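You operate a simulated robot arm through the tools that you are given. There is no shell and no other tool. Be economical: measure what you need, move in short steps, check, and stop when the job is done.

You run a simulated robot arm. Do the job below in one go: nothing can be reset, and whatever is moved stays where it is left.

Task
Run the blue sieve in the shaker for 10 seconds.
Fine: lid back on and red knob to LOCK; switch off when it has stopped; sieve, knob and dial stay so.
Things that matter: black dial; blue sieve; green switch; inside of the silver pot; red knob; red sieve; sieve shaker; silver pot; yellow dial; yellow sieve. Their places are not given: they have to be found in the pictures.

It is judged by the outcome, as a careful person would: the job done as asked, and still so three seconds after it is handed in. It fails if anything else is knocked over, pushed out of place, dropped, spilled or broken. Lids that push on must go on centred and level and be pressed home; caps that screw on are set level and turned clockwise until they are tight.

Robot
A 6-joint arm with a two-finger parallel gripper, fixed in place. Base frame: the origin is at the foot of the arm, x ahead of it, y to its left, z up. Readings come in mm, degrees, newtons and seconds.
With the tool pointing down near the work surface it reaches from about 140 to 580 mm from the base axis. Its first joint turns from -66.0 to 66.0 degrees. Payload 2.1 kg.
The tool frame sits at the grasp point between the pads (the TCP): z along the fingers, y along the line on which they close. The tips reach 30 mm beyond it. Largest opening 94 mm; finger width 28, thickness 10; the body of the gripper, 50 by 96 mm, starts 55 mm behind the TCP.
Orientation is that of the tool frame in the base frame, as a unit quaternion [w, x, y, z]. With the fingers straight down and closing along the base's y, the tool's x points along the base's -x, its y along +y and its z along -z.

Tools
- The arm moves only by the tool send_rows. Its argument "commands" is a list of rows, each an object (a shift or turn left out is 0, a gripper value left out holds the last) with "xyz": the shift along the base's x, y, z in mm, a list of three; "turn": the turn, a rotation vector about the base's x, y, z in degrees, a list of three; "jaw": the closure, from 0 (fully open) to 1 (shut). In form: [{"xyz": [tx, ty, tz], "turn": [ax, ay, az], "jaw": jaw}, ...]. A call has 1 to 10 rows; each row shifts and turns the commanded pose from where the row before left it. Each row takes 0.2 s and may step no farther than 50 mm and 8.6 degrees from the row before; otherwise, or with a gripper value out of range, the whole call is refused. Where a pose cannot be reached the arm comes as near as it can. A force on the tool above 40 N (or 10 N above the force at the start of the call, whichever is more), or a blocked arm, ends the call early, and 0.2 s more pass. The fingers move at their own pace (about 72 mm/s each) and stop on an object; they squeeze with about 42 N. The grip force told is the motor's: it shows also when the fingers shut on nothing. Time passes only in rows, and 0.2 s behind the last, so rows that do not move let the fingers close. It gives the time, the measured TCP pose, the force on the tool (base axes), the opening and the grip force at its end, in the units of the frame above (readings bear some noise), with the torque about the TCP (base axes, N m) and any sound that the robot's microphone picked up, and new pictures: "show" is both (left out), scene, wrist or none.
- Cameras (640 x 400 px; columns grow to the right, rows downward): "scene" is fixed at [53.6, -366.2, 488.7]; the picture's right is [0.81, -0.58, 0.00], its down [-0.30, -0.41, -0.86] and it looks along [0.50, 0.70, -0.51] (base axes); focal length 246 px, centre (320, 200). "wrist" rides on the gripper at [76, 14, -103] in the tool frame; the picture's right is [-0.18, 0.98, 0.00], its down [-0.75, -0.14, -0.64] and it looks along [-0.63, -0.12, 0.77] (tool axes); focal length 243 px, centre (320, 200).
- locate(camera, pixels): for up to 12 pixels [column, row] of the newest picture of that camera ("zoom" is the newest enlarged one), the place [x, y, z] in the base frame of the surface seen there, good to about 2 mm. The clock stands still meanwhile.
- zoom(camera, box): a new picture of the part [left, top, right, bottom] of that camera's present view, enlarged. The clock stands still meanwhile.
- hand_in(): hands the job in; it is judged then, once.

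Work in short steps. Measure before you move; look again where a grasp or a placing could have gone wrong, and mend it. You have 80 turns and 200 pictures in all, those below and enlarged ones among them. Open the gripper and draw the arm clear of the work before you hand the job in, unless the task says otherwise; then end with one line.

The tools are called after "Emit:" as a command line: name --argument value ..., lists and objects as JSON in quotes. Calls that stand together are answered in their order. send_rows: Moves the arm, as the interface text tells. Its arguments: {"type":"object","properties":{"commands":{"type":"array"},"show":{"type":"string","enum":["both","scene","wrist","none"]}},"required":["commands"]} The other tools are called the same way: locate (camera, pixels) gives the place of the surface under pixels of a picture; zoom (camera, box) takes an enlarged picture of a part of a camera's view; hand_in () hands the job in.

At the start:

```text
time: 0.0
tool_pos: [362.9, -76.4, 390.6]
tool_rot: [0.0, -0.001, 1.0, 0.0]
ft_force: [-0.3, -0.5, 0.8]
ft_torque: [0.03, -0.04, 0.0]
gripper_width: 94.0
grip_force: 0.0
```

scene: 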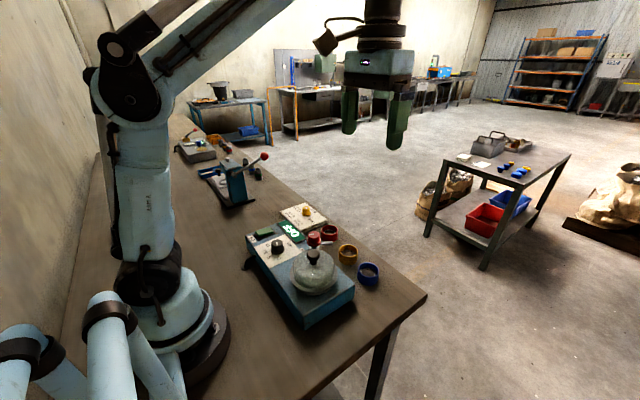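
wrist: 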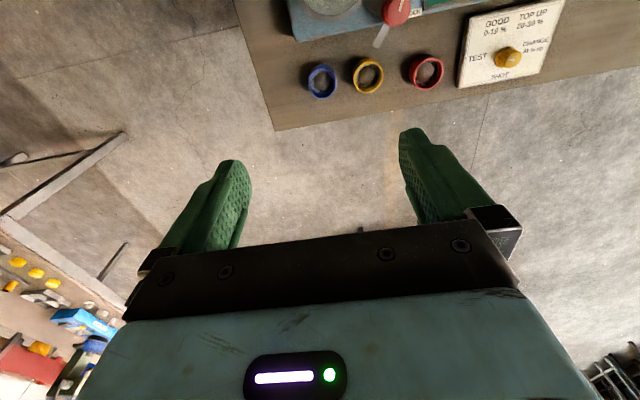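

The shaker sits around (300,265) in the scene view. I zoom in there to read the parts.

Emit:
zoom --camera "scene" --box '[230, 190, 390, 330]'

Emit:
zoom --camera "wrist" --box '[230, 0, 570, 130]'

```text
2.86 times, centred on (310, 260) of scene
```

zoom: 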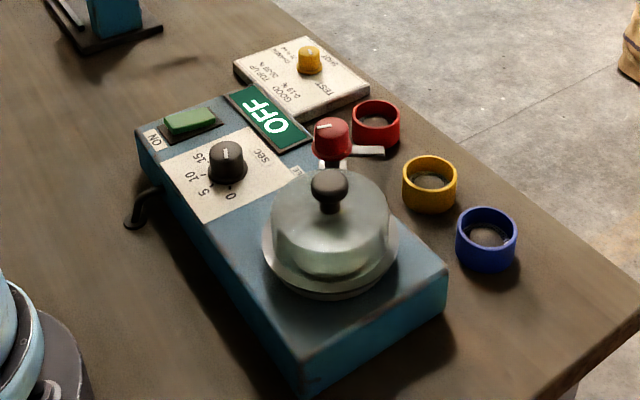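

```text
1.88 times, centred on (400, 65) of wrist
```

zoom: 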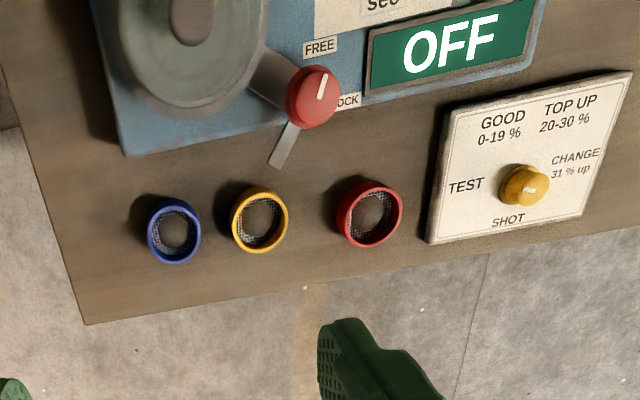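

I locate the main parts in the latest zoom (wrist) and get scene coordinates.

Emit:
locate --camera "scene" --pixels '[[313, 251], [313, 285], [277, 246], [314, 238], [264, 232], [369, 270], [348, 252], [329, 230], [306, 210], [295, 231], [325, 239], [302, 327]]'

Emit:
locate --camera "zoom" --pixels '[[173, 205], [173, 232], [260, 193], [260, 222], [370, 185], [315, 70], [320, 100], [275, 160], [190, 20], [525, 185], [445, 45], [125, 155]]'

```text
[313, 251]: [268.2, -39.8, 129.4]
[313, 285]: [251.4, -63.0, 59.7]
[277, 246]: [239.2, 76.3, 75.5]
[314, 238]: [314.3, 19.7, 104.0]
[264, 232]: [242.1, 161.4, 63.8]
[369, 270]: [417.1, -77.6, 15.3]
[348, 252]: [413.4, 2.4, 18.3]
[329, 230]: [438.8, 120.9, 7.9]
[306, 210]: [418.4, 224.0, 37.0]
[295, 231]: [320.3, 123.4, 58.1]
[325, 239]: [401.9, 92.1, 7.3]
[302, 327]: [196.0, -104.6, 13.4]
```

```text
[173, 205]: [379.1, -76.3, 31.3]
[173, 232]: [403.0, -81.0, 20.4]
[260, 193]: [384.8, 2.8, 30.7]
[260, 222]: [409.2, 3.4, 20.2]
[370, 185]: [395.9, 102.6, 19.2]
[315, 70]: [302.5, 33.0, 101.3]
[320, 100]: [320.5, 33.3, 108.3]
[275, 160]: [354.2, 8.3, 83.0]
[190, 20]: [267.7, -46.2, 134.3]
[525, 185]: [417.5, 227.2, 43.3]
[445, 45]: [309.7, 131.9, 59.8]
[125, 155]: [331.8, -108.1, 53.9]
```

I move the arm back for a fuller wrist view of the shaker.

Emit:
send_rows --commands '[{"xyz": [-40, 20, 0]}, {"xyz": [-40, 20, 0]}, {"xyz": [-40, 20, 0]}, {"xyz": [0, 0, 0]}]'

```text
time: 1.0
tool_pos: [241.6, -16.3, 391.7]
tool_rot: [-0.001, 0.001, 1.0, 0.001]
ft_force: [-0.4, 0.4, 0.2]
ft_torque: [0.0, 0.0, 0.0]
gripper_width: 93.9
grip_force: 0.1
```

scene: 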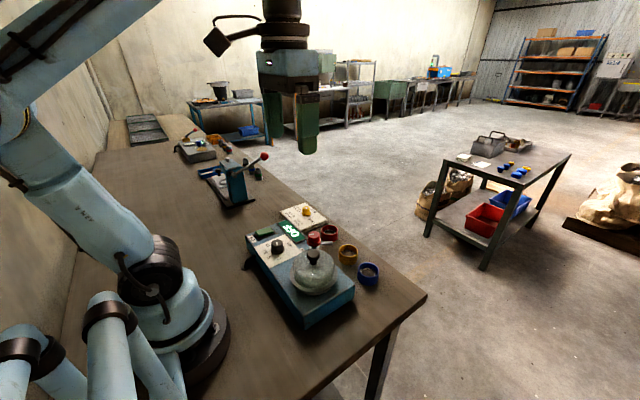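
wrist: 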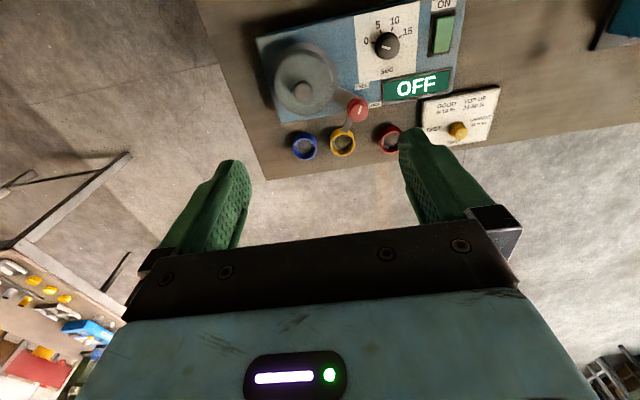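

Full shaker is in view at (260–460, 10–120). I enlarge it.

Emit:
zoom --camera "wrist" --box '[240, 0, 500, 165]'

Emit:
zoom --camera "wrist" --box '[255, 30, 385, 165]'

```text
2.42 times, centred on (370, 82) of wrist
```

zoom: 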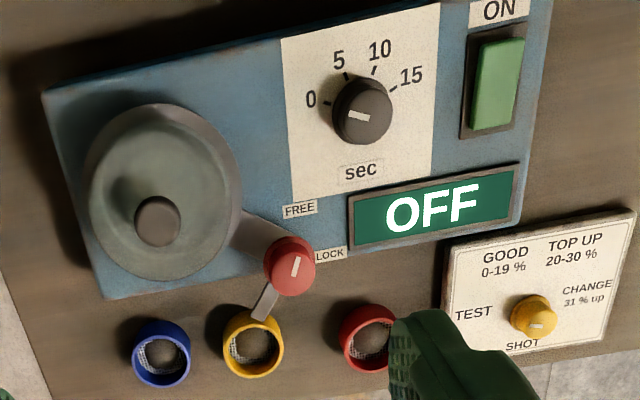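

```text
2.96 times, centred on (320, 98) of wrist
```

zoom: 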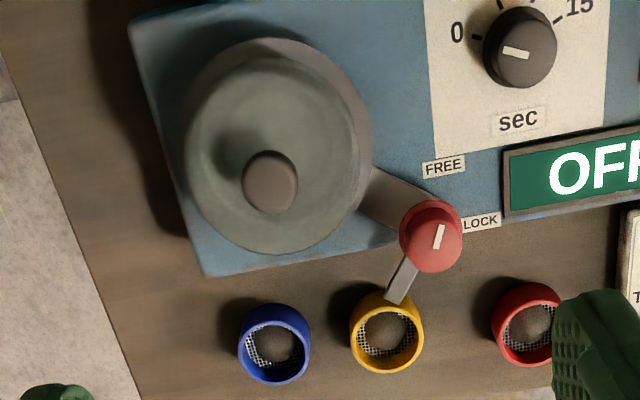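

I measure the knob, lid, dial, switch and labels in this zoom.

Emit:
locate --camera "zoom" --pixels '[[270, 180], [247, 180], [297, 180], [270, 152], [270, 212], [438, 237], [402, 232], [462, 232], [432, 203], [434, 270], [443, 166], [480, 222]]'

Emit:
locate --camera "zoom" --pixels '[[188, 150], [372, 150], [270, 40], [270, 252], [395, 295], [405, 260], [385, 205], [515, 50], [487, 45], [553, 45], [240, 130], [300, 110]]'

Emit:
locate --camera "zoom" --pixels '[[275, 307], [241, 335], [310, 335], [275, 380], [275, 343], [208, 275], [135, 25], [300, 345], [247, 345], [275, 365], [275, 320], [290, 345]]'

```text
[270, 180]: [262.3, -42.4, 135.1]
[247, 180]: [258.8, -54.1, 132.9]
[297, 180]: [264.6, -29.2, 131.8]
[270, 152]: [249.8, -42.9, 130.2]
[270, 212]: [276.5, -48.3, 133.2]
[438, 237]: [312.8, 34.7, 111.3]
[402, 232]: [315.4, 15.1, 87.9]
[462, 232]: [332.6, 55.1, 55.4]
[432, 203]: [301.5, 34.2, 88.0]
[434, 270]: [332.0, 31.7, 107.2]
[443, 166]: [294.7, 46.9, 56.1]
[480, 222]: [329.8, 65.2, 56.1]
```

```text
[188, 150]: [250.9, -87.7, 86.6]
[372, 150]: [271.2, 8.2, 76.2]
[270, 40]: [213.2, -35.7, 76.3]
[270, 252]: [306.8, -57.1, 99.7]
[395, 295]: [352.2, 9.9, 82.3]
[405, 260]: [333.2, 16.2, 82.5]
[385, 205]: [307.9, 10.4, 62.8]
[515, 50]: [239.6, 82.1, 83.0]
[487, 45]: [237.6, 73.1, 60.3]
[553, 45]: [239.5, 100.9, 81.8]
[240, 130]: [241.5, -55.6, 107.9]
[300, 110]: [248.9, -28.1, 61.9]
```

```text
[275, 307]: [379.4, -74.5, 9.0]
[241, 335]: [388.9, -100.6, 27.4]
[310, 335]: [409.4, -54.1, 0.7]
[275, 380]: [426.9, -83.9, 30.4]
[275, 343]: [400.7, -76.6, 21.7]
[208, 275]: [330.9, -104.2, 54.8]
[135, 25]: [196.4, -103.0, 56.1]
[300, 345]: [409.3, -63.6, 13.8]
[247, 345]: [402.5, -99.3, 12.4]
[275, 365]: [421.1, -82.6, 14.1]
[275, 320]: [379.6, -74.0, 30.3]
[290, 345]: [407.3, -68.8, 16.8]
```

I check the lid profile from the scene camera and look for free table space to put the lid.

Emit:
zoom --camera "scene" --box '[280, 215, 360, 310]'

Emit:
locate --camera "scene" --pixels '[[230, 290], [380, 300], [250, 340], [350, 345], [220, 225], [390, 290], [425, 294], [265, 215], [240, 205], [310, 375], [200, 200], [280, 200]]'

```text
4.21 times, centred on (320, 262) of scene
```

zoom: 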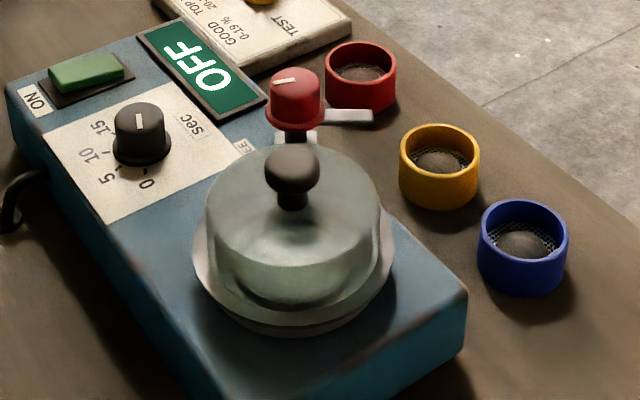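

```text
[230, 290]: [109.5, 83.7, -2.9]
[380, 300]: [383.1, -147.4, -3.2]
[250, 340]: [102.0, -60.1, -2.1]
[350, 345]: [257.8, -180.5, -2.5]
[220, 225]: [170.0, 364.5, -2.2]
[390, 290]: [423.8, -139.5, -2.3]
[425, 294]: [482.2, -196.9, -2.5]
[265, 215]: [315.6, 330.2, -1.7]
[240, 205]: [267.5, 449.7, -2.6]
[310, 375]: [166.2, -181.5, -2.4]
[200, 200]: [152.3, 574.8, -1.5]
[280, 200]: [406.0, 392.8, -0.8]
```

I check the press location and the table edge.

Emit:
locate --camera "scene" --pixels '[[255, 200], [230, 207], [258, 180], [205, 178], [241, 160], [265, 156], [283, 208], [326, 218], [262, 229], [246, 258], [400, 317], [370, 343]]'

Emit:
zoom --camera "scene" --box '[180, 140, 340, 250]'

```text
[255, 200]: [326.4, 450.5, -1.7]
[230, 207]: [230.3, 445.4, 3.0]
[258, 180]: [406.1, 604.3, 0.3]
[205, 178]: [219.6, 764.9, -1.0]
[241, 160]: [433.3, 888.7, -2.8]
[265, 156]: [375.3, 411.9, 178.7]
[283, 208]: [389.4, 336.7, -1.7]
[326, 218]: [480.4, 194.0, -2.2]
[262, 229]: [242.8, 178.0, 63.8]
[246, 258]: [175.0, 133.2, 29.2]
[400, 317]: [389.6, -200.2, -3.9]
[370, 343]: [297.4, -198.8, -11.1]
```

```text
3.64 times, centred on (260, 195) of scene
```

zoom: 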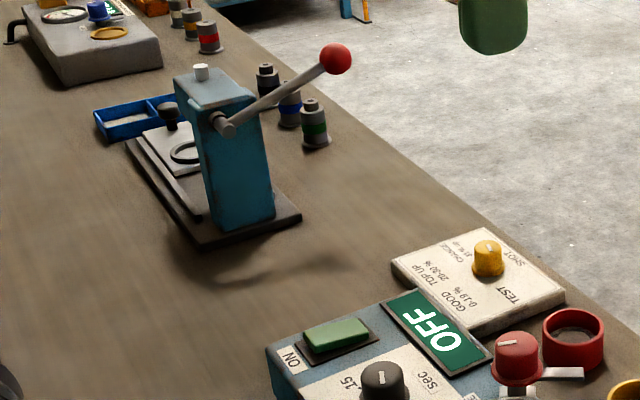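

Free space around (300, 300). I move above the lid knob (263,-42) first, then look again.

Emit:
send_rows --commands '[{"xyz": [0, 0, -45]}, {"xyz": [0, 0, -45]}, {"xyz": [10, -12, -40]}, {"xyz": [11, -13, -30]}, {"xyz": [0, 0, -22]}, {"xyz": [0, 0, 0]}]'

```text
time: 2.4
tool_pos: [265.8, -43.1, 209.7]
tool_rot: [0.0, 0.0, 1.0, 0.001]
ft_force: [0.0, -0.5, 0.6]
ft_torque: [0.01, 0.03, -0.07]
gripper_width: 93.9
grip_force: 0.1
```

scene: 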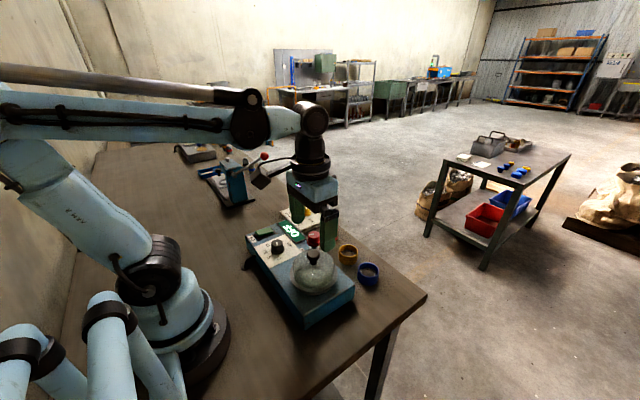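
wrist: 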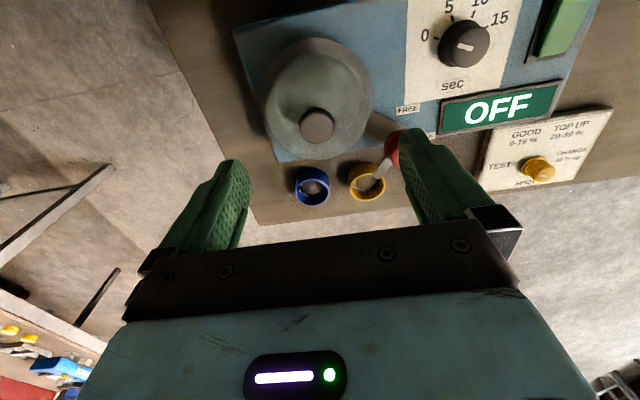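

Measure lid knob edges (centre ~(317,125)) and lid top around it.

Emit:
locate --camera "wrist" --pixels '[[317, 125], [303, 125], [331, 125], [317, 111], [317, 140], [290, 125], [345, 120], [300, 100], [340, 90], [268, 100], [372, 100], [310, 40]]'

Emit:
zoom --camera "wrist" --box '[230, 20, 430, 210]'

```text
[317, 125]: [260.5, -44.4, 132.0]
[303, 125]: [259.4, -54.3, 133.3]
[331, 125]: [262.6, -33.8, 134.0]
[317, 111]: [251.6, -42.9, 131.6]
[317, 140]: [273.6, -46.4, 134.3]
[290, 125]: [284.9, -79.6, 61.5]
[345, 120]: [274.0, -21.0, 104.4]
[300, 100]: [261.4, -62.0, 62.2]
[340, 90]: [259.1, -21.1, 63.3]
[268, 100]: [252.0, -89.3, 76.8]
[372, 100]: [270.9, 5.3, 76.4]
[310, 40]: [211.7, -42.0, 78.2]
```

```text
2.11 times, centred on (330, 115) of wrist
```

zoom: 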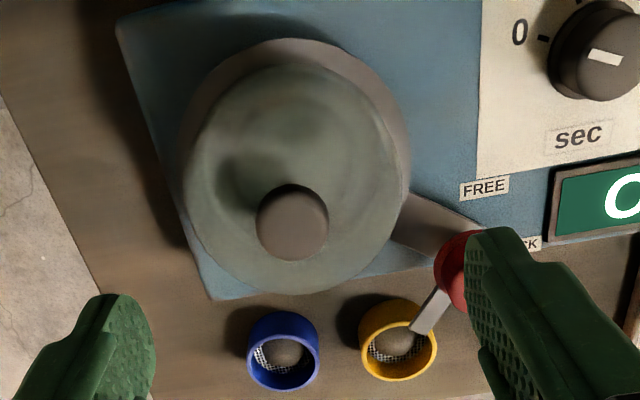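

Lid knob centre ≈ (262,-43.5), lid top ≈104. I descend to z≈141 and close.

Emit:
send_rows --commands '[{"xyz": [-4, 0, -30]}, {"xyz": [0, 0, -25]}, {"xyz": [0, 0, -14]}, {"jaw": 0.6}, {"jaw": 0.8}, {"jaw": 1}, {}, {}]'

```text
time: 4.2
tool_pos: [260.6, -42.3, 140.3]
tool_rot: [0.0, 0.0, 1.0, 0.0]
ft_force: [-0.6, -1.2, -0.9]
ft_torque: [-0.02, 0.03, 0.0]
gripper_width: 26.6
grip_force: 42.2
heard: snap
```

scene: 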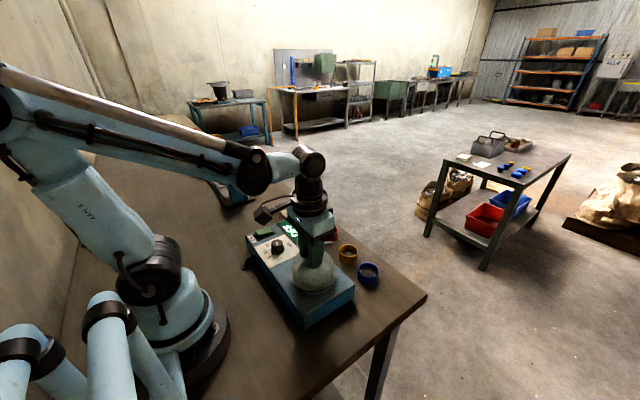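
wrist: 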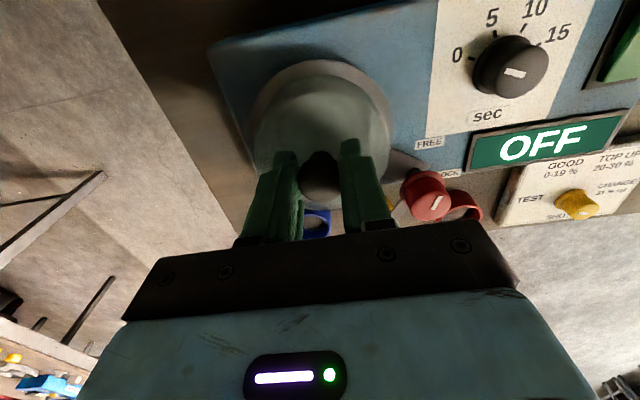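

Gripped at 26.6 mm; a snap was heard, probably the grip. I lift gently and watch.

Emit:
send_rows --commands '[{"xyz": [0, 0, 5]}, {"xyz": [0, 0, 10]}, {"xyz": [0, 0, 20]}, {"xyz": [0, 0, 25]}, {}]'

```text
time: 5.4
tool_pos: [260.3, -41.2, 200.6]
tool_rot: [0.0, 0.0, 1.0, 0.0]
ft_force: [0.5, -0.1, -1.3]
ft_torque: [0.01, 0.0, -0.01]
gripper_width: 26.7
grip_force: 41.9
```

scene: 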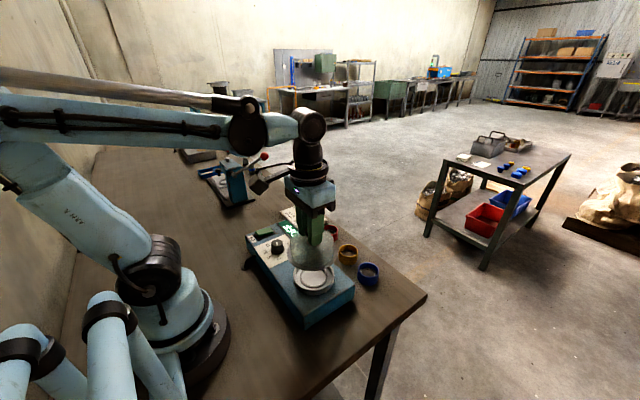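
wrist: 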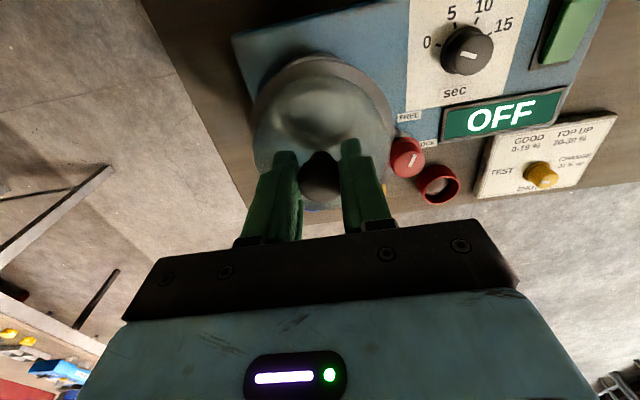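

Lid is off. I look at the open pot and the lid's lower edge.

Emit:
zoom --camera "scene" --box '[270, 200, 390, 310]'

Emit:
locate --camera "scene" --pixels '[[312, 267], [293, 252], [332, 252], [315, 280], [334, 277], [294, 279]]'

```text
3.64 times, centred on (330, 255) of scene
```

zoom: 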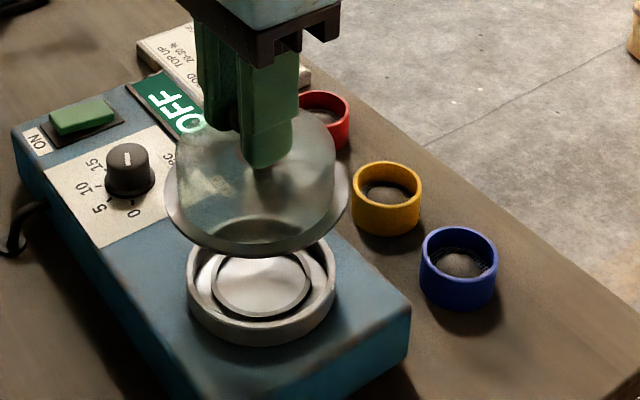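

```text
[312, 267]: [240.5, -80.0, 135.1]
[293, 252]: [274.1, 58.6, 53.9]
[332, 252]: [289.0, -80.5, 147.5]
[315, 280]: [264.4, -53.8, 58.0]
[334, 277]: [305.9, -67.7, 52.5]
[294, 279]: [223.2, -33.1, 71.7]
```

Lid has a flange ~65 mm below the TCP. I lift more and carry it to (300,300).

Emit:
send_rows --commands '[{"xyz": [0, 0, 30]}, {"xyz": [5, 40, 0]}, {"xyz": [5, 45, 0]}, {"xyz": [5, 45, 0]}, {"xyz": [5, 45, 0]}, {"xyz": [5, 45, 0]}, {"xyz": [5, 45, 0]}, {"xyz": [5, 45, 0]}, {"xyz": [5, 31, 0]}, {}]'

```text
time: 7.6
tool_pos: [301.9, 298.9, 230.0]
tool_rot: [0.001, 0.001, 1.0, -0.001]
ft_force: [0.8, -0.3, -1.1]
ft_torque: [-0.02, 0.0, 0.0]
gripper_width: 26.4
grip_force: 42.1
```

scene: 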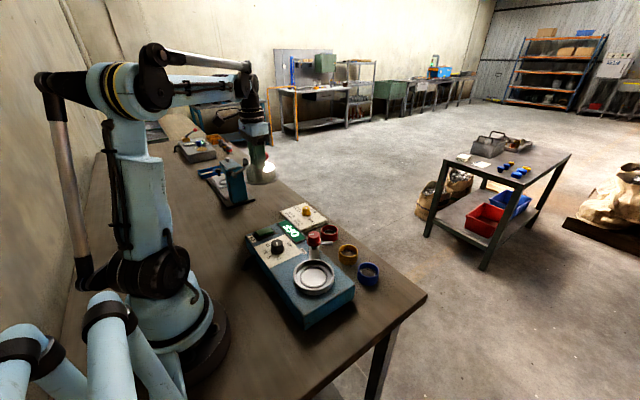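
wrist: 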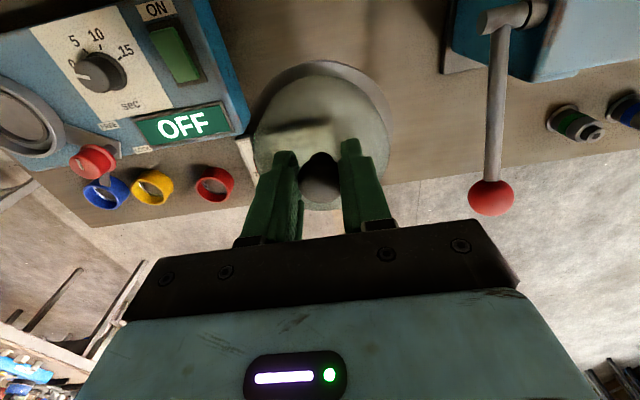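

Clear spot below. I lower to ~z 80, then to contact.

Emit:
send_rows --commands '[{"xyz": [0, 0, -45]}, {"xyz": [0, 0, -45]}, {"xyz": [0, 0, -45]}, {"xyz": [0, 0, -15]}, {"xyz": [0, 0, -6]}, {"xyz": [0, 0, -4]}, {}]'

```text
time: 8.9
tool_pos: [300.0, 299.1, 75.2]
tool_rot: [-0.001, 0.0, 1.0, -0.001]
ft_force: [-2.2, -0.1, 9.2]
ft_torque: [-0.02, -0.39, -0.01]
gripper_width: 26.5
grip_force: 42.0
stopped in row 6: the force on the tool passed its limit at 47 N (the readings are from after the stop); the commanded pose is now the measured one
```

scene: 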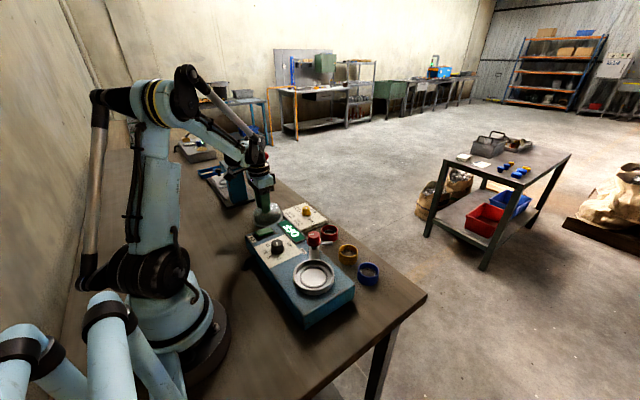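
wrist: 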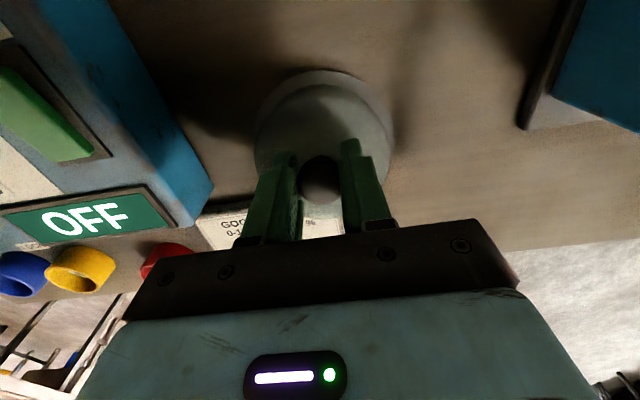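

Contact at z 75, torque suggests on the +x side. I check whether the lid touches the white plate.

Emit:
zoom --camera "scene" --box '[230, 180, 340, 260]'

Emit:
locate --camera "wrist" --pixels '[[215, 240], [235, 208], [340, 215], [325, 72], [260, 110], [390, 110], [325, 100], [195, 230]]'

```text
5.00 times, centred on (285, 220) of scene
```

zoom: 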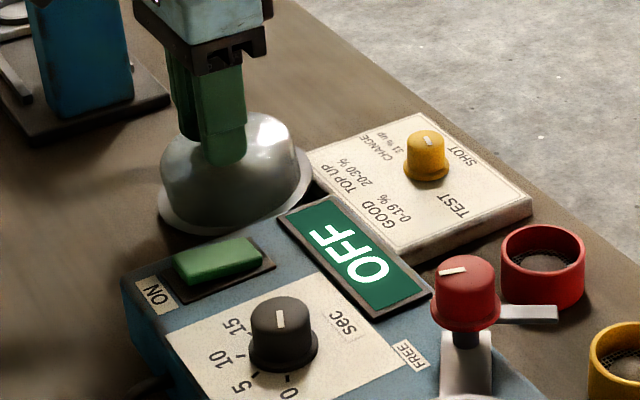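

```text
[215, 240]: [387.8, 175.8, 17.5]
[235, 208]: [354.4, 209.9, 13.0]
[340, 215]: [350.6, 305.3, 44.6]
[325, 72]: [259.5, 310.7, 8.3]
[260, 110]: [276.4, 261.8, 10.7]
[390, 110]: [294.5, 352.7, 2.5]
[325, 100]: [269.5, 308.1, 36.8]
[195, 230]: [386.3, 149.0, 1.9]
```

The lid's +x edge is on the white plate. I lift, shift to x≈255, and lower again.

Emit:
send_rows --commands '[{"xyz": [0, 0, 10]}, {"xyz": [0, 0, 10]}, {"xyz": [-25, 5, 0]}, {"xyz": [-22, 5, 0]}, {"xyz": [0, 0, -15]}, {"xyz": [0, 0, -6]}, {}]'

Emit:
zoom --camera "scene" --box '[230, 180, 340, 260]'

```text
time: 10.5
tool_pos: [253.1, 309.1, 74.7]
tool_rot: [-0.001, -0.001, 1.0, 0.0]
ft_force: [0.3, -0.9, -1.5]
ft_torque: [-0.02, 0.01, 0.0]
gripper_width: 26.5
grip_force: 41.8
```

scene: 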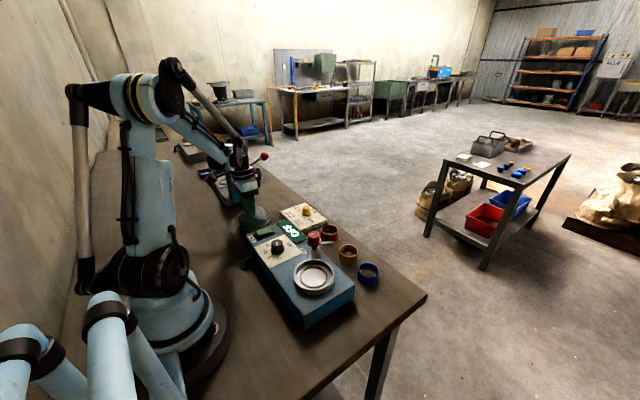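
wrist: 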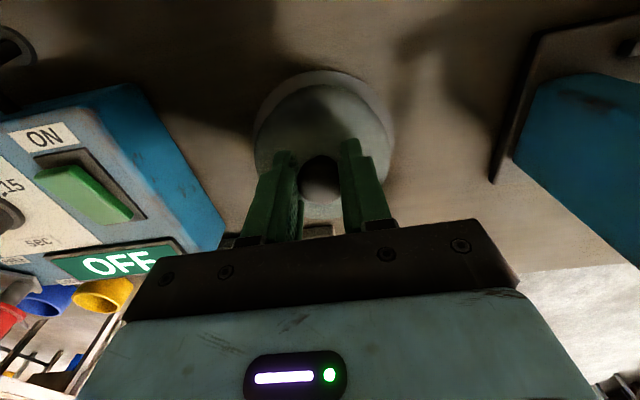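

```text
5.00 times, centred on (285, 220) of scene
```

zoom: 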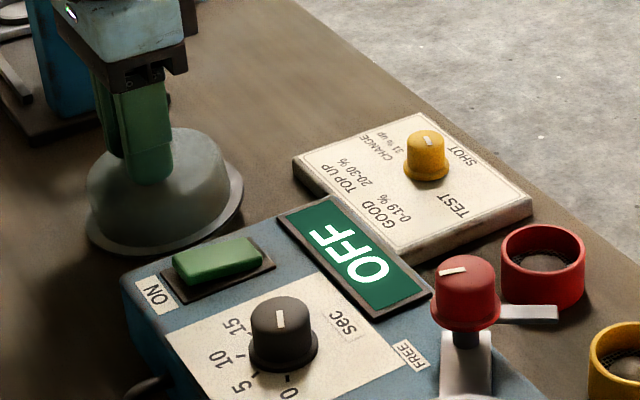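

Plate is undisturbed and the lid is free. I lower in small steps to the table.

Emit:
send_rows --commands '[{"xyz": [0, 0, -4]}, {"xyz": [0, 0, -3]}, {"xyz": [0, 0, -2]}, {"xyz": [0, 0, -2]}, {"xyz": [0, 0, -2]}, {"xyz": [0, 0, -1]}, {}]' --show "none"

```text
time: 11.0
tool_pos: [254.4, 310.7, 69.9]
tool_rot: [0.001, 0.001, 1.0, 0.0]
ft_force: [0.2, -1.0, 8.3]
ft_torque: [0.01, 0.36, 0.0]
gripper_width: 26.4
grip_force: 41.6
stopped in row 2: the force on the tool passed its limit at 44 N (the readings are from after the stop); the commanded pose is now the measured one
```

Contact on the -x side now; the lid may be a bit tilted in the grip. I look.

Emit:
zoom --camera "scene" --box '[230, 195, 300, 250]'

Emit:
zoom --camera "wrist" --box '[230, 50, 420, 250]'

```text
7.27 times, centred on (265, 222) of scene
```

zoom: 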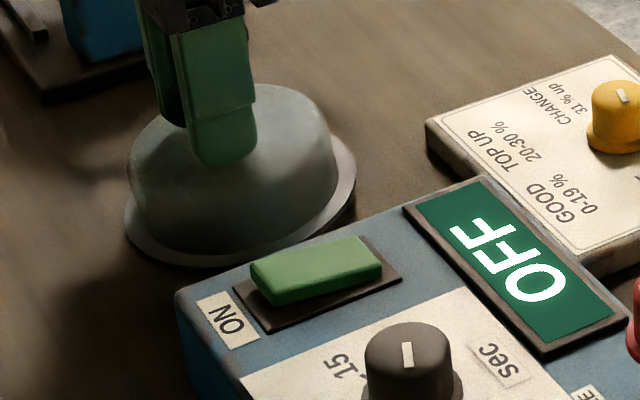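

```text
2.00 times, centred on (325, 150) of wrist
```

zoom: 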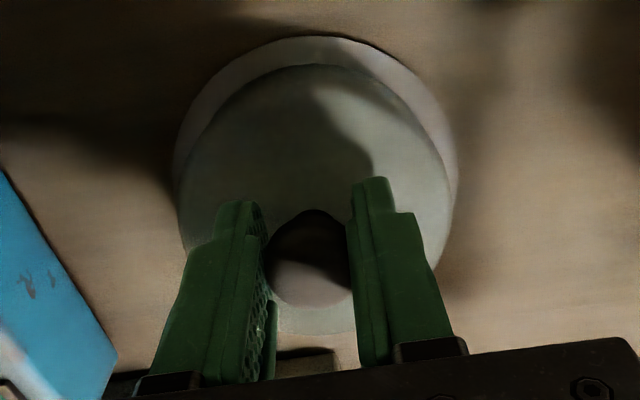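

The lid's +x edge appears raised. I measure the flange's tilt.

Emit:
locate --camera "scene" --pixels '[[245, 217], [248, 222], [256, 223], [268, 216], [268, 213]]'

Emit:
locate --camera "wrist" --pixels '[[325, 71], [290, 78], [360, 76], [285, 100], [365, 100], [452, 125], [285, 130], [453, 130]]'

```text
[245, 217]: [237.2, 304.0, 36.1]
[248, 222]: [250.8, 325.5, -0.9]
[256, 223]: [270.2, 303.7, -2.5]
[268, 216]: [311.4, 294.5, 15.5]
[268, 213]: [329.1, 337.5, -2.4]
```

```text
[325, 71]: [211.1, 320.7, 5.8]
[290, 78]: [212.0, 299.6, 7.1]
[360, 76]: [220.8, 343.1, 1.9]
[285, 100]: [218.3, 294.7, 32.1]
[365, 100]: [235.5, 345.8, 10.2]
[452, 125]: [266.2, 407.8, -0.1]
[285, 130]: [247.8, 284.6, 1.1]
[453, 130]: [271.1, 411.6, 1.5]
```

Tilt ≈6° about y (+x edge high). I lift 5 mm, turn +6° about y to level it, then lower.

Emit:
send_rows --commands '[{"xyz": [0, 0, 5]}, {"turn": [0, 6, 0]}, {}, {"xyz": [0, 0, -3]}, {"xyz": [0, 0, -2]}, {}]' --show "none"

Emit:
zoom --camera "scene" --box '[230, 195, 300, 250]'

```text
time: 12.4
tool_pos: [253.4, 310.1, 70.8]
tool_rot: [-0.052, 0.0, 0.999, 0.0]
ft_force: [-0.1, -0.2, -1.1]
ft_torque: [-0.02, 0.01, -0.01]
gripper_width: 26.5
grip_force: 42.2
```

```text
7.27 times, centred on (265, 222) of scene
```

zoom: 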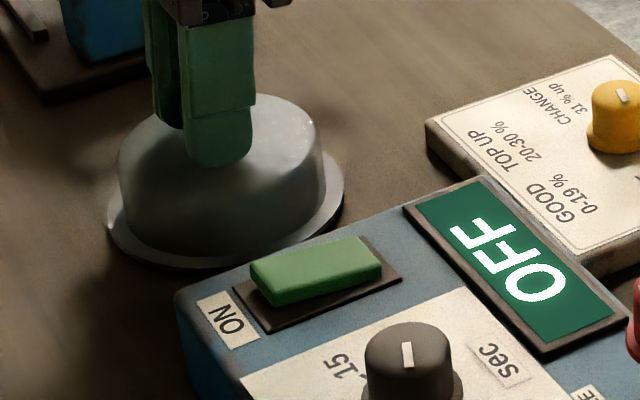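

Looks level now. I lower to contact.

Emit:
send_rows --commands '[{"xyz": [0, 0, -2]}, {"xyz": [0, 0, -1.5]}, {"xyz": [0, 0, -1.5]}, {"xyz": [0, 0, -1]}, {"xyz": [0, 0, -1]}, {"xyz": [0, 0, -1]}, {"xyz": [0, 0, -1]}, {"xyz": [0, 0, -1]}]' --show "none"

Emit:
zoom --camera "scene" --box '[230, 195, 300, 250]'

```text
time: 13.4
tool_pos: [255.4, 310.1, 65.4]
tool_rot: [-0.052, 0.001, 0.999, -0.001]
ft_force: [-0.5, 0.3, 8.9]
ft_torque: [0.11, -0.38, 0.01]
gripper_width: 26.7
grip_force: 42.8
stopped in row 5: the force on the tool passed its limit at 46 N (the readings are from after the stop); the commanded pose is now the measured one
```

```text
7.27 times, centred on (265, 222) of scene
```

zoom: 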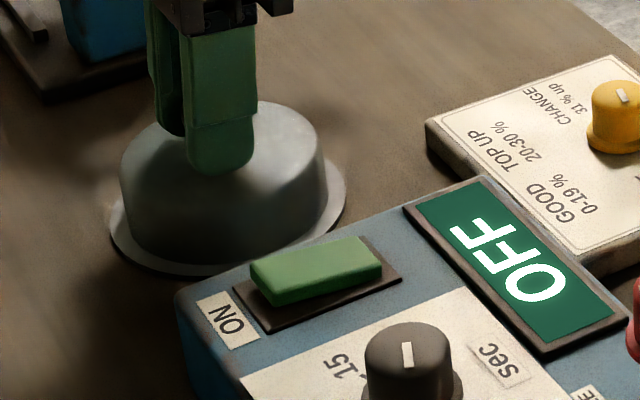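

Nearly flat on the table. I release and rise, straightening the tool.

Emit:
send_rows --commands '[{"jaw": 0.6}, {"jaw": 0.3}, {"jaw": 0.3}, {"xyz": [0, 0, 40]}, {"xyz": [0, 0, 40]}, {"xyz": [0, 0, 40], "turn": [0, -6, 0]}, {}]'

```text
time: 15.1
tool_pos: [254.2, 310.3, 185.8]
tool_rot: [0.002, 0.001, 1.0, -0.001]
ft_force: [1.2, 0.2, -0.5]
ft_torque: [-0.02, 0.01, 0.01]
gripper_width: 65.8
grip_force: 0.0
```

scene: 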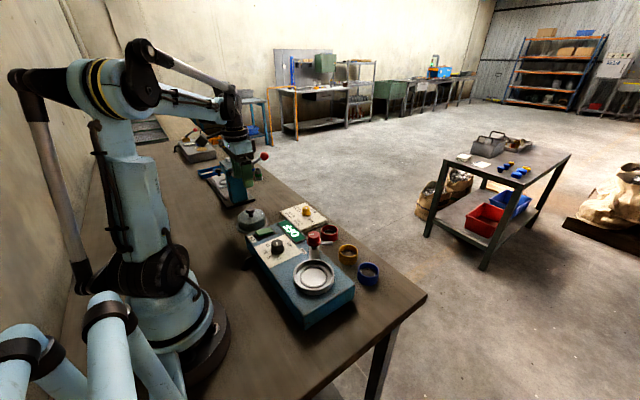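
wrist: 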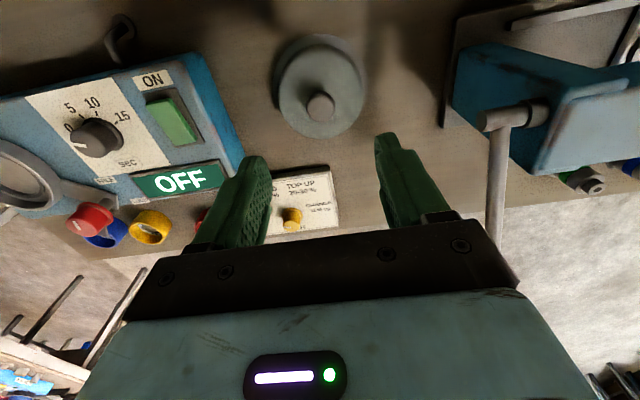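

Lid stands flat. I measure it and the open pot's inside.

Emit:
locate --camera "wrist" --pixels '[[320, 107], [307, 107], [334, 107], [320, 94], [320, 120], [320, 60]]'

Emit:
zoom --camera "scene" --box '[270, 240, 390, 310]'

```text
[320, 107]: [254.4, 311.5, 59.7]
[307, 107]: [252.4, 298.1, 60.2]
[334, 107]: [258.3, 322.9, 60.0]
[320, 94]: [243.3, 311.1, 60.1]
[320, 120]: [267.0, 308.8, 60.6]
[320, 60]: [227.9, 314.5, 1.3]
```

```text
5.33 times, centred on (330, 275) of scene
```

zoom: 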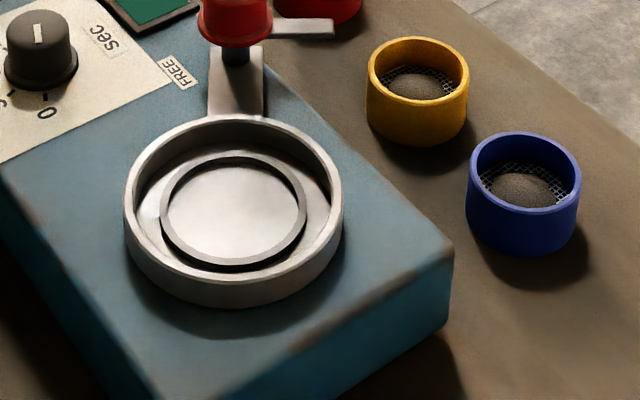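

I measure the pot rim and the inner ring.

Emit:
locate --camera "zoom" --pixels '[[130, 215], [337, 215], [232, 120], [235, 284], [166, 210], [300, 210], [232, 157], [235, 262], [235, 205], [185, 160], [280, 248], [150, 210]]'

Emit:
locate --camera "zoom" --pixels '[[523, 135], [471, 170], [577, 175], [524, 208], [524, 200], [524, 180], [485, 170], [560, 180], [400, 40], [418, 100], [370, 75], [465, 75]]'

```text
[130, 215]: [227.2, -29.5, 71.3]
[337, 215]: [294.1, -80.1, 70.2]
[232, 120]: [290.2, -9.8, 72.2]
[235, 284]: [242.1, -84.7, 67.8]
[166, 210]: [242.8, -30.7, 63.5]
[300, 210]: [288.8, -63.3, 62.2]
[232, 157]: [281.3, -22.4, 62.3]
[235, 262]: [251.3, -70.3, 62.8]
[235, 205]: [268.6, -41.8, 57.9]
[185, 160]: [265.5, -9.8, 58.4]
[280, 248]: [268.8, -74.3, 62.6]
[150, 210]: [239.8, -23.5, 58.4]
```

```text
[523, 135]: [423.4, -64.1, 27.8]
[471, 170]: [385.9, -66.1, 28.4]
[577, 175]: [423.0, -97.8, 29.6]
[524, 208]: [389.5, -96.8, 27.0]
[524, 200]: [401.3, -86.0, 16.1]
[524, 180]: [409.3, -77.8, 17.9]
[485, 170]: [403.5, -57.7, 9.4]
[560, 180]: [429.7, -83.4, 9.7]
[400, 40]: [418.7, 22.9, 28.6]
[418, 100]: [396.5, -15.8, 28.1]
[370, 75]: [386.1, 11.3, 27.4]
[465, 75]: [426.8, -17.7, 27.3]
```

Camera readings differ by ~3 mm, so I move for a closer wrist view of pot and sieve.

Emit:
send_rows --commands '[{"xyz": [0, -45, 15]}, {"xyz": [0, -50, 0]}, {"xyz": [0, -50, 0]}, {"xyz": [0, -50, 0]}, {"xyz": [0, -50, 0]}, {"xyz": [0, -50, 0]}, {"xyz": [0, -45, 0]}, {"xyz": [0, -20, 0]}, {}]' --show "wrist"

Emit:
zoom --camera "wrist" --box '[240, 20, 440, 220]'

```text
time: 17.1
tool_pos: [253.4, -50.6, 200.7]
tool_rot: [0.001, 0.0, 1.0, -0.001]
ft_force: [-0.7, -0.4, -0.1]
ft_torque: [-0.02, 0.02, 0.03]
gripper_width: 65.7
grip_force: 0.0
```

wrist: 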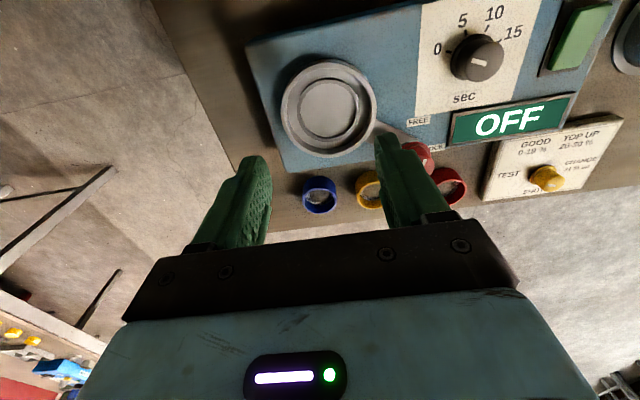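

```text
2.00 times, centred on (340, 120) of wrist
```

zoom: 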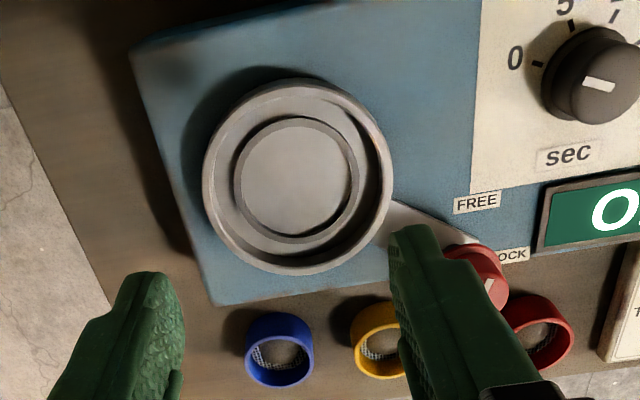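

Emit:
locate --camera "zoom" --pixels '[[207, 178], [389, 180], [297, 83], [297, 270], [230, 105], [365, 245], [235, 245], [360, 110], [238, 180], [355, 180], [297, 121], [297, 239]]'

Emit:
locate --camera "zoom" --pixels '[[280, 316], [248, 342], [312, 342], [280, 384], [255, 325], [305, 325], [255, 375], [306, 372]]'

```text
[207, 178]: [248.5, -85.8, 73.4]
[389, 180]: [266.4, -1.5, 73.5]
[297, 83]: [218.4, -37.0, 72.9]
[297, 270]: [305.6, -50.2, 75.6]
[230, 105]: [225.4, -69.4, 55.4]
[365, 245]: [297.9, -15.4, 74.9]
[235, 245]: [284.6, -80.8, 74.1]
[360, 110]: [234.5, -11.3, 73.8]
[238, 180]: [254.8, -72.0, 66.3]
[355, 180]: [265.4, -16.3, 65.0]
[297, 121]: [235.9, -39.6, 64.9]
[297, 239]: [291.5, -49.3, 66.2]
```

```text
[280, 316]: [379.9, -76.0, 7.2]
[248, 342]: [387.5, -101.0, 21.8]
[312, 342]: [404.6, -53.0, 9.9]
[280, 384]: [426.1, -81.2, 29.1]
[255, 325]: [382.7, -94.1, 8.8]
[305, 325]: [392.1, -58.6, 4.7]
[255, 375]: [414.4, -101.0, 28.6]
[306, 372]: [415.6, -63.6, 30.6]
```

Pot centre ≈ (262.8,-43.5), sieve ≈ (403,-79.5). I move above the sieve and check.

Emit:
send_rows --commands '[{"xyz": [45, -9, 0]}, {"xyz": [45, -10, 0]}, {"xyz": [45, -10, 0]}, {"xyz": [14.5, 0, -40]}, {"xyz": [0, 0, -40]}, {}]' --show "wrist"

Emit:
zoom --camera "wrist" --box '[230, 70, 430, 210]'

```text
time: 18.4
tool_pos: [403.3, -81.8, 120.8]
tool_rot: [0.0, 0.001, 1.0, -0.001]
ft_force: [-0.3, 0.3, -0.2]
ft_torque: [0.01, 0.02, 0.0]
gripper_width: 66.0
grip_force: 0.0
```

wrist: 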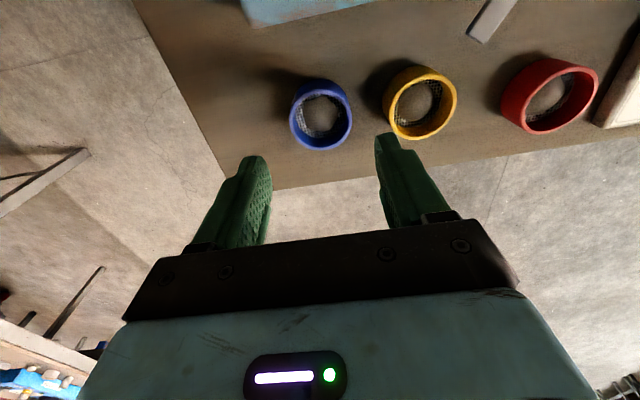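

```text
2.86 times, centred on (330, 140) of wrist
```

zoom: 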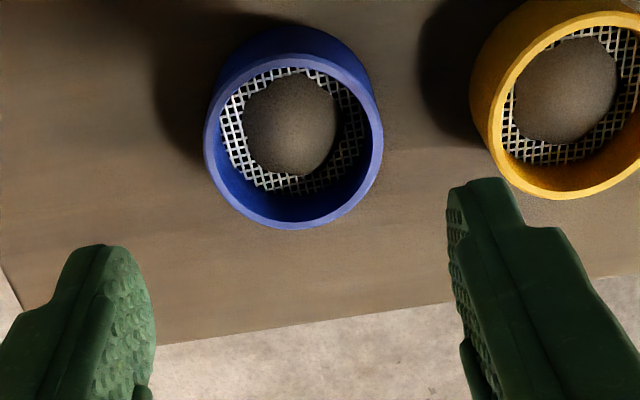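

Emit:
locate --camera "zoom" --pixels '[[209, 145], [379, 145], [293, 60], [295, 224], [235, 85], [352, 85], [235, 205], [355, 200]]'

```text
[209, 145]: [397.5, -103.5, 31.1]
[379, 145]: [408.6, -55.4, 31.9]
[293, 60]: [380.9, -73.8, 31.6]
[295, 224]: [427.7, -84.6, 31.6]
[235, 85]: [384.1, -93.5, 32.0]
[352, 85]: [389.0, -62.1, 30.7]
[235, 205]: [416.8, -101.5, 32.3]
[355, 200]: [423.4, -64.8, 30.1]
```

Sieve centre ≈ (403.5,-79.7), aligned. I descend to z≈44 and close gently.

Emit:
send_rows --commands '[{"xyz": [0, 0, -30]}, {"xyz": [0, 0, -30]}, {"xyz": [0, 0, -16]}, {}, {"jaw": 0.35}, {"jaw": 0.42}, {"jaw": 0.48}, {"jaw": 0.6}, {}]'

```text
time: 20.4
tool_pos: [404.0, -79.7, 44.7]
tool_rot: [-0.001, 0.0, 1.0, -0.001]
ft_force: [0.2, -0.2, -0.3]
ft_torque: [-0.01, 0.02, 0.02]
gripper_width: 50.8
grip_force: 42.5
```

scene: 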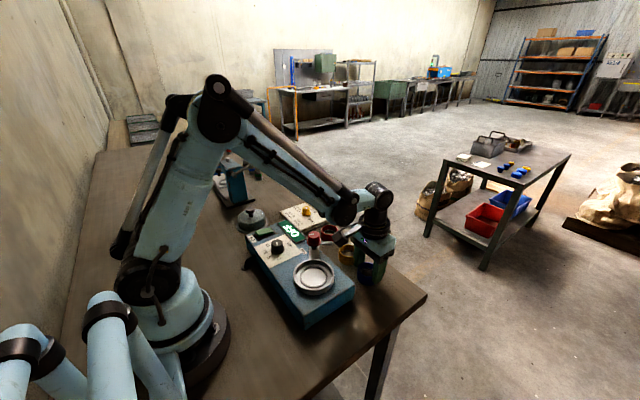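
wrist: 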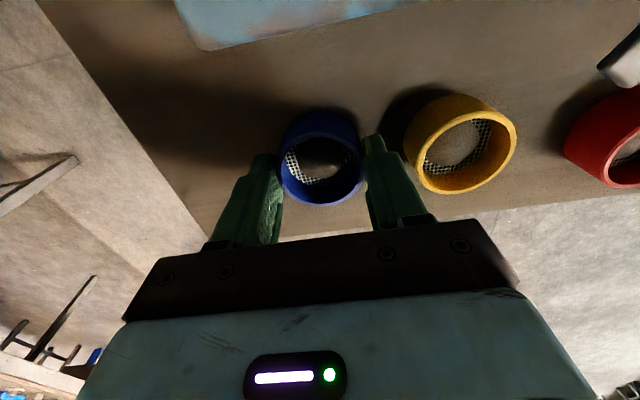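

Sieve gripped (50.8 mm). I lift gently and carry toward the pot.

Emit:
send_rows --commands '[{"xyz": [0, 0, 5]}, {"xyz": [0, 0, 15]}, {"xyz": [0, 0, 25]}, {"xyz": [0, 0, 30]}, {"xyz": [0, 0, 20]}, {"xyz": [0, 0, 5]}, {}]' --show "none"

Emit:
send_rows --commands '[{"xyz": [-8, 2, 0]}, {"xyz": [-20, 5, 0]}, {"xyz": [-25, 6, 0]}, {"xyz": [-25, 7, 0]}, {"xyz": [-25, 7, 0]}, {"xyz": [-20, 5, 0]}, {"xyz": [-12, 3, 0]}, {"xyz": [-5.7, 1.2, 0]}, {}, {}]'

Emit:
zoom --camera "wrist" --box '[220, 50, 420, 220]'

Emit:
zoom --camera "scene" --box '[270, 220, 370, 310]'

```text
time: 22.1
tool_pos: [403.4, -79.3, 144.8]
tool_rot: [0.0, 0.001, 1.0, -0.002]
ft_force: [0.1, -0.2, -1.6]
ft_torque: [0.02, -0.02, -0.02]
gripper_width: 51.1
grip_force: 41.4
```

```text
time: 24.2
tool_pos: [262.7, -43.8, 144.4]
tool_rot: [-0.001, 0.001, 1.0, -0.001]
ft_force: [0.9, 0.0, -1.7]
ft_torque: [0.01, 0.02, 0.0]
gripper_width: 50.9
grip_force: 41.8
```

scene: 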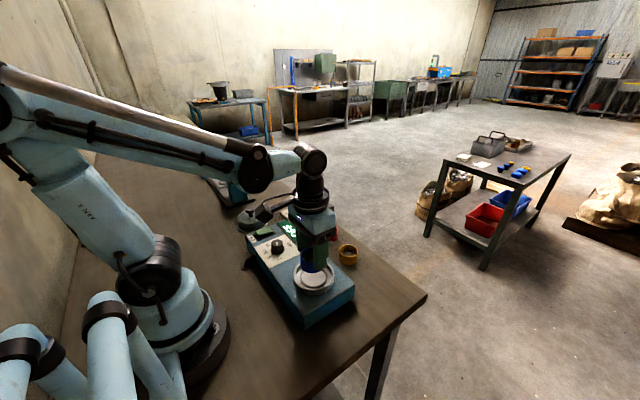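
wrist: 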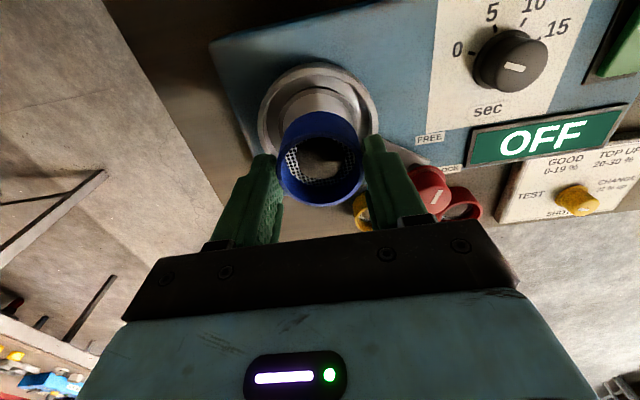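

```text
2.35 times, centred on (320, 135) of wrist
```

zoom: 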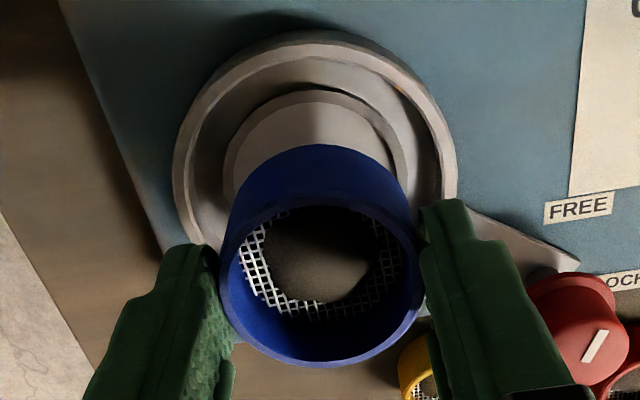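

```text
4.44 times, centred on (320, 265) of scene
```

zoom: 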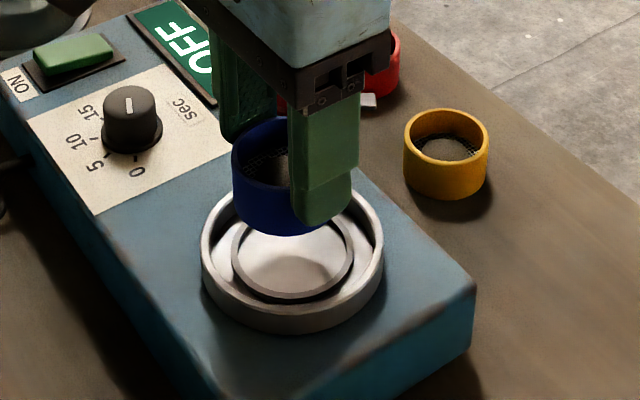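

I re-measure the pot rim and ring from this closer wrist view.

Emit:
locate --camera "wrist" --pixels '[[277, 104], [359, 104], [318, 66], [262, 110], [372, 105], [293, 88], [343, 88], [318, 80], [283, 80], [355, 80]]'

Emit:
locate --camera "zoom" --pixels '[[206, 250], [378, 245], [288, 305], [236, 258], [346, 258], [290, 294], [250, 275], [335, 275], [230, 295], [360, 290]]'

```text
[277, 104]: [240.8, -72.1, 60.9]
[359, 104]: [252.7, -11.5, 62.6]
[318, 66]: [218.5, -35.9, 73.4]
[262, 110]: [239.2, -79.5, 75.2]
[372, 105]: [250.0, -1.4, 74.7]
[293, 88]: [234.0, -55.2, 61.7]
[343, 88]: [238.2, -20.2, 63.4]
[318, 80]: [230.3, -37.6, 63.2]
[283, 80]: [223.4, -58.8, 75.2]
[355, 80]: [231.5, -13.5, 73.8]
```

```text
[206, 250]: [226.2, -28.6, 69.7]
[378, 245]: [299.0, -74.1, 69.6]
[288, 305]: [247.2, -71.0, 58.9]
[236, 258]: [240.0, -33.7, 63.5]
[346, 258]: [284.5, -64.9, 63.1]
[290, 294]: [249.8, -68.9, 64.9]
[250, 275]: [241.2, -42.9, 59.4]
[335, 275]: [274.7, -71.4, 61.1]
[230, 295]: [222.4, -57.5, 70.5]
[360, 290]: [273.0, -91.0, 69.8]
```

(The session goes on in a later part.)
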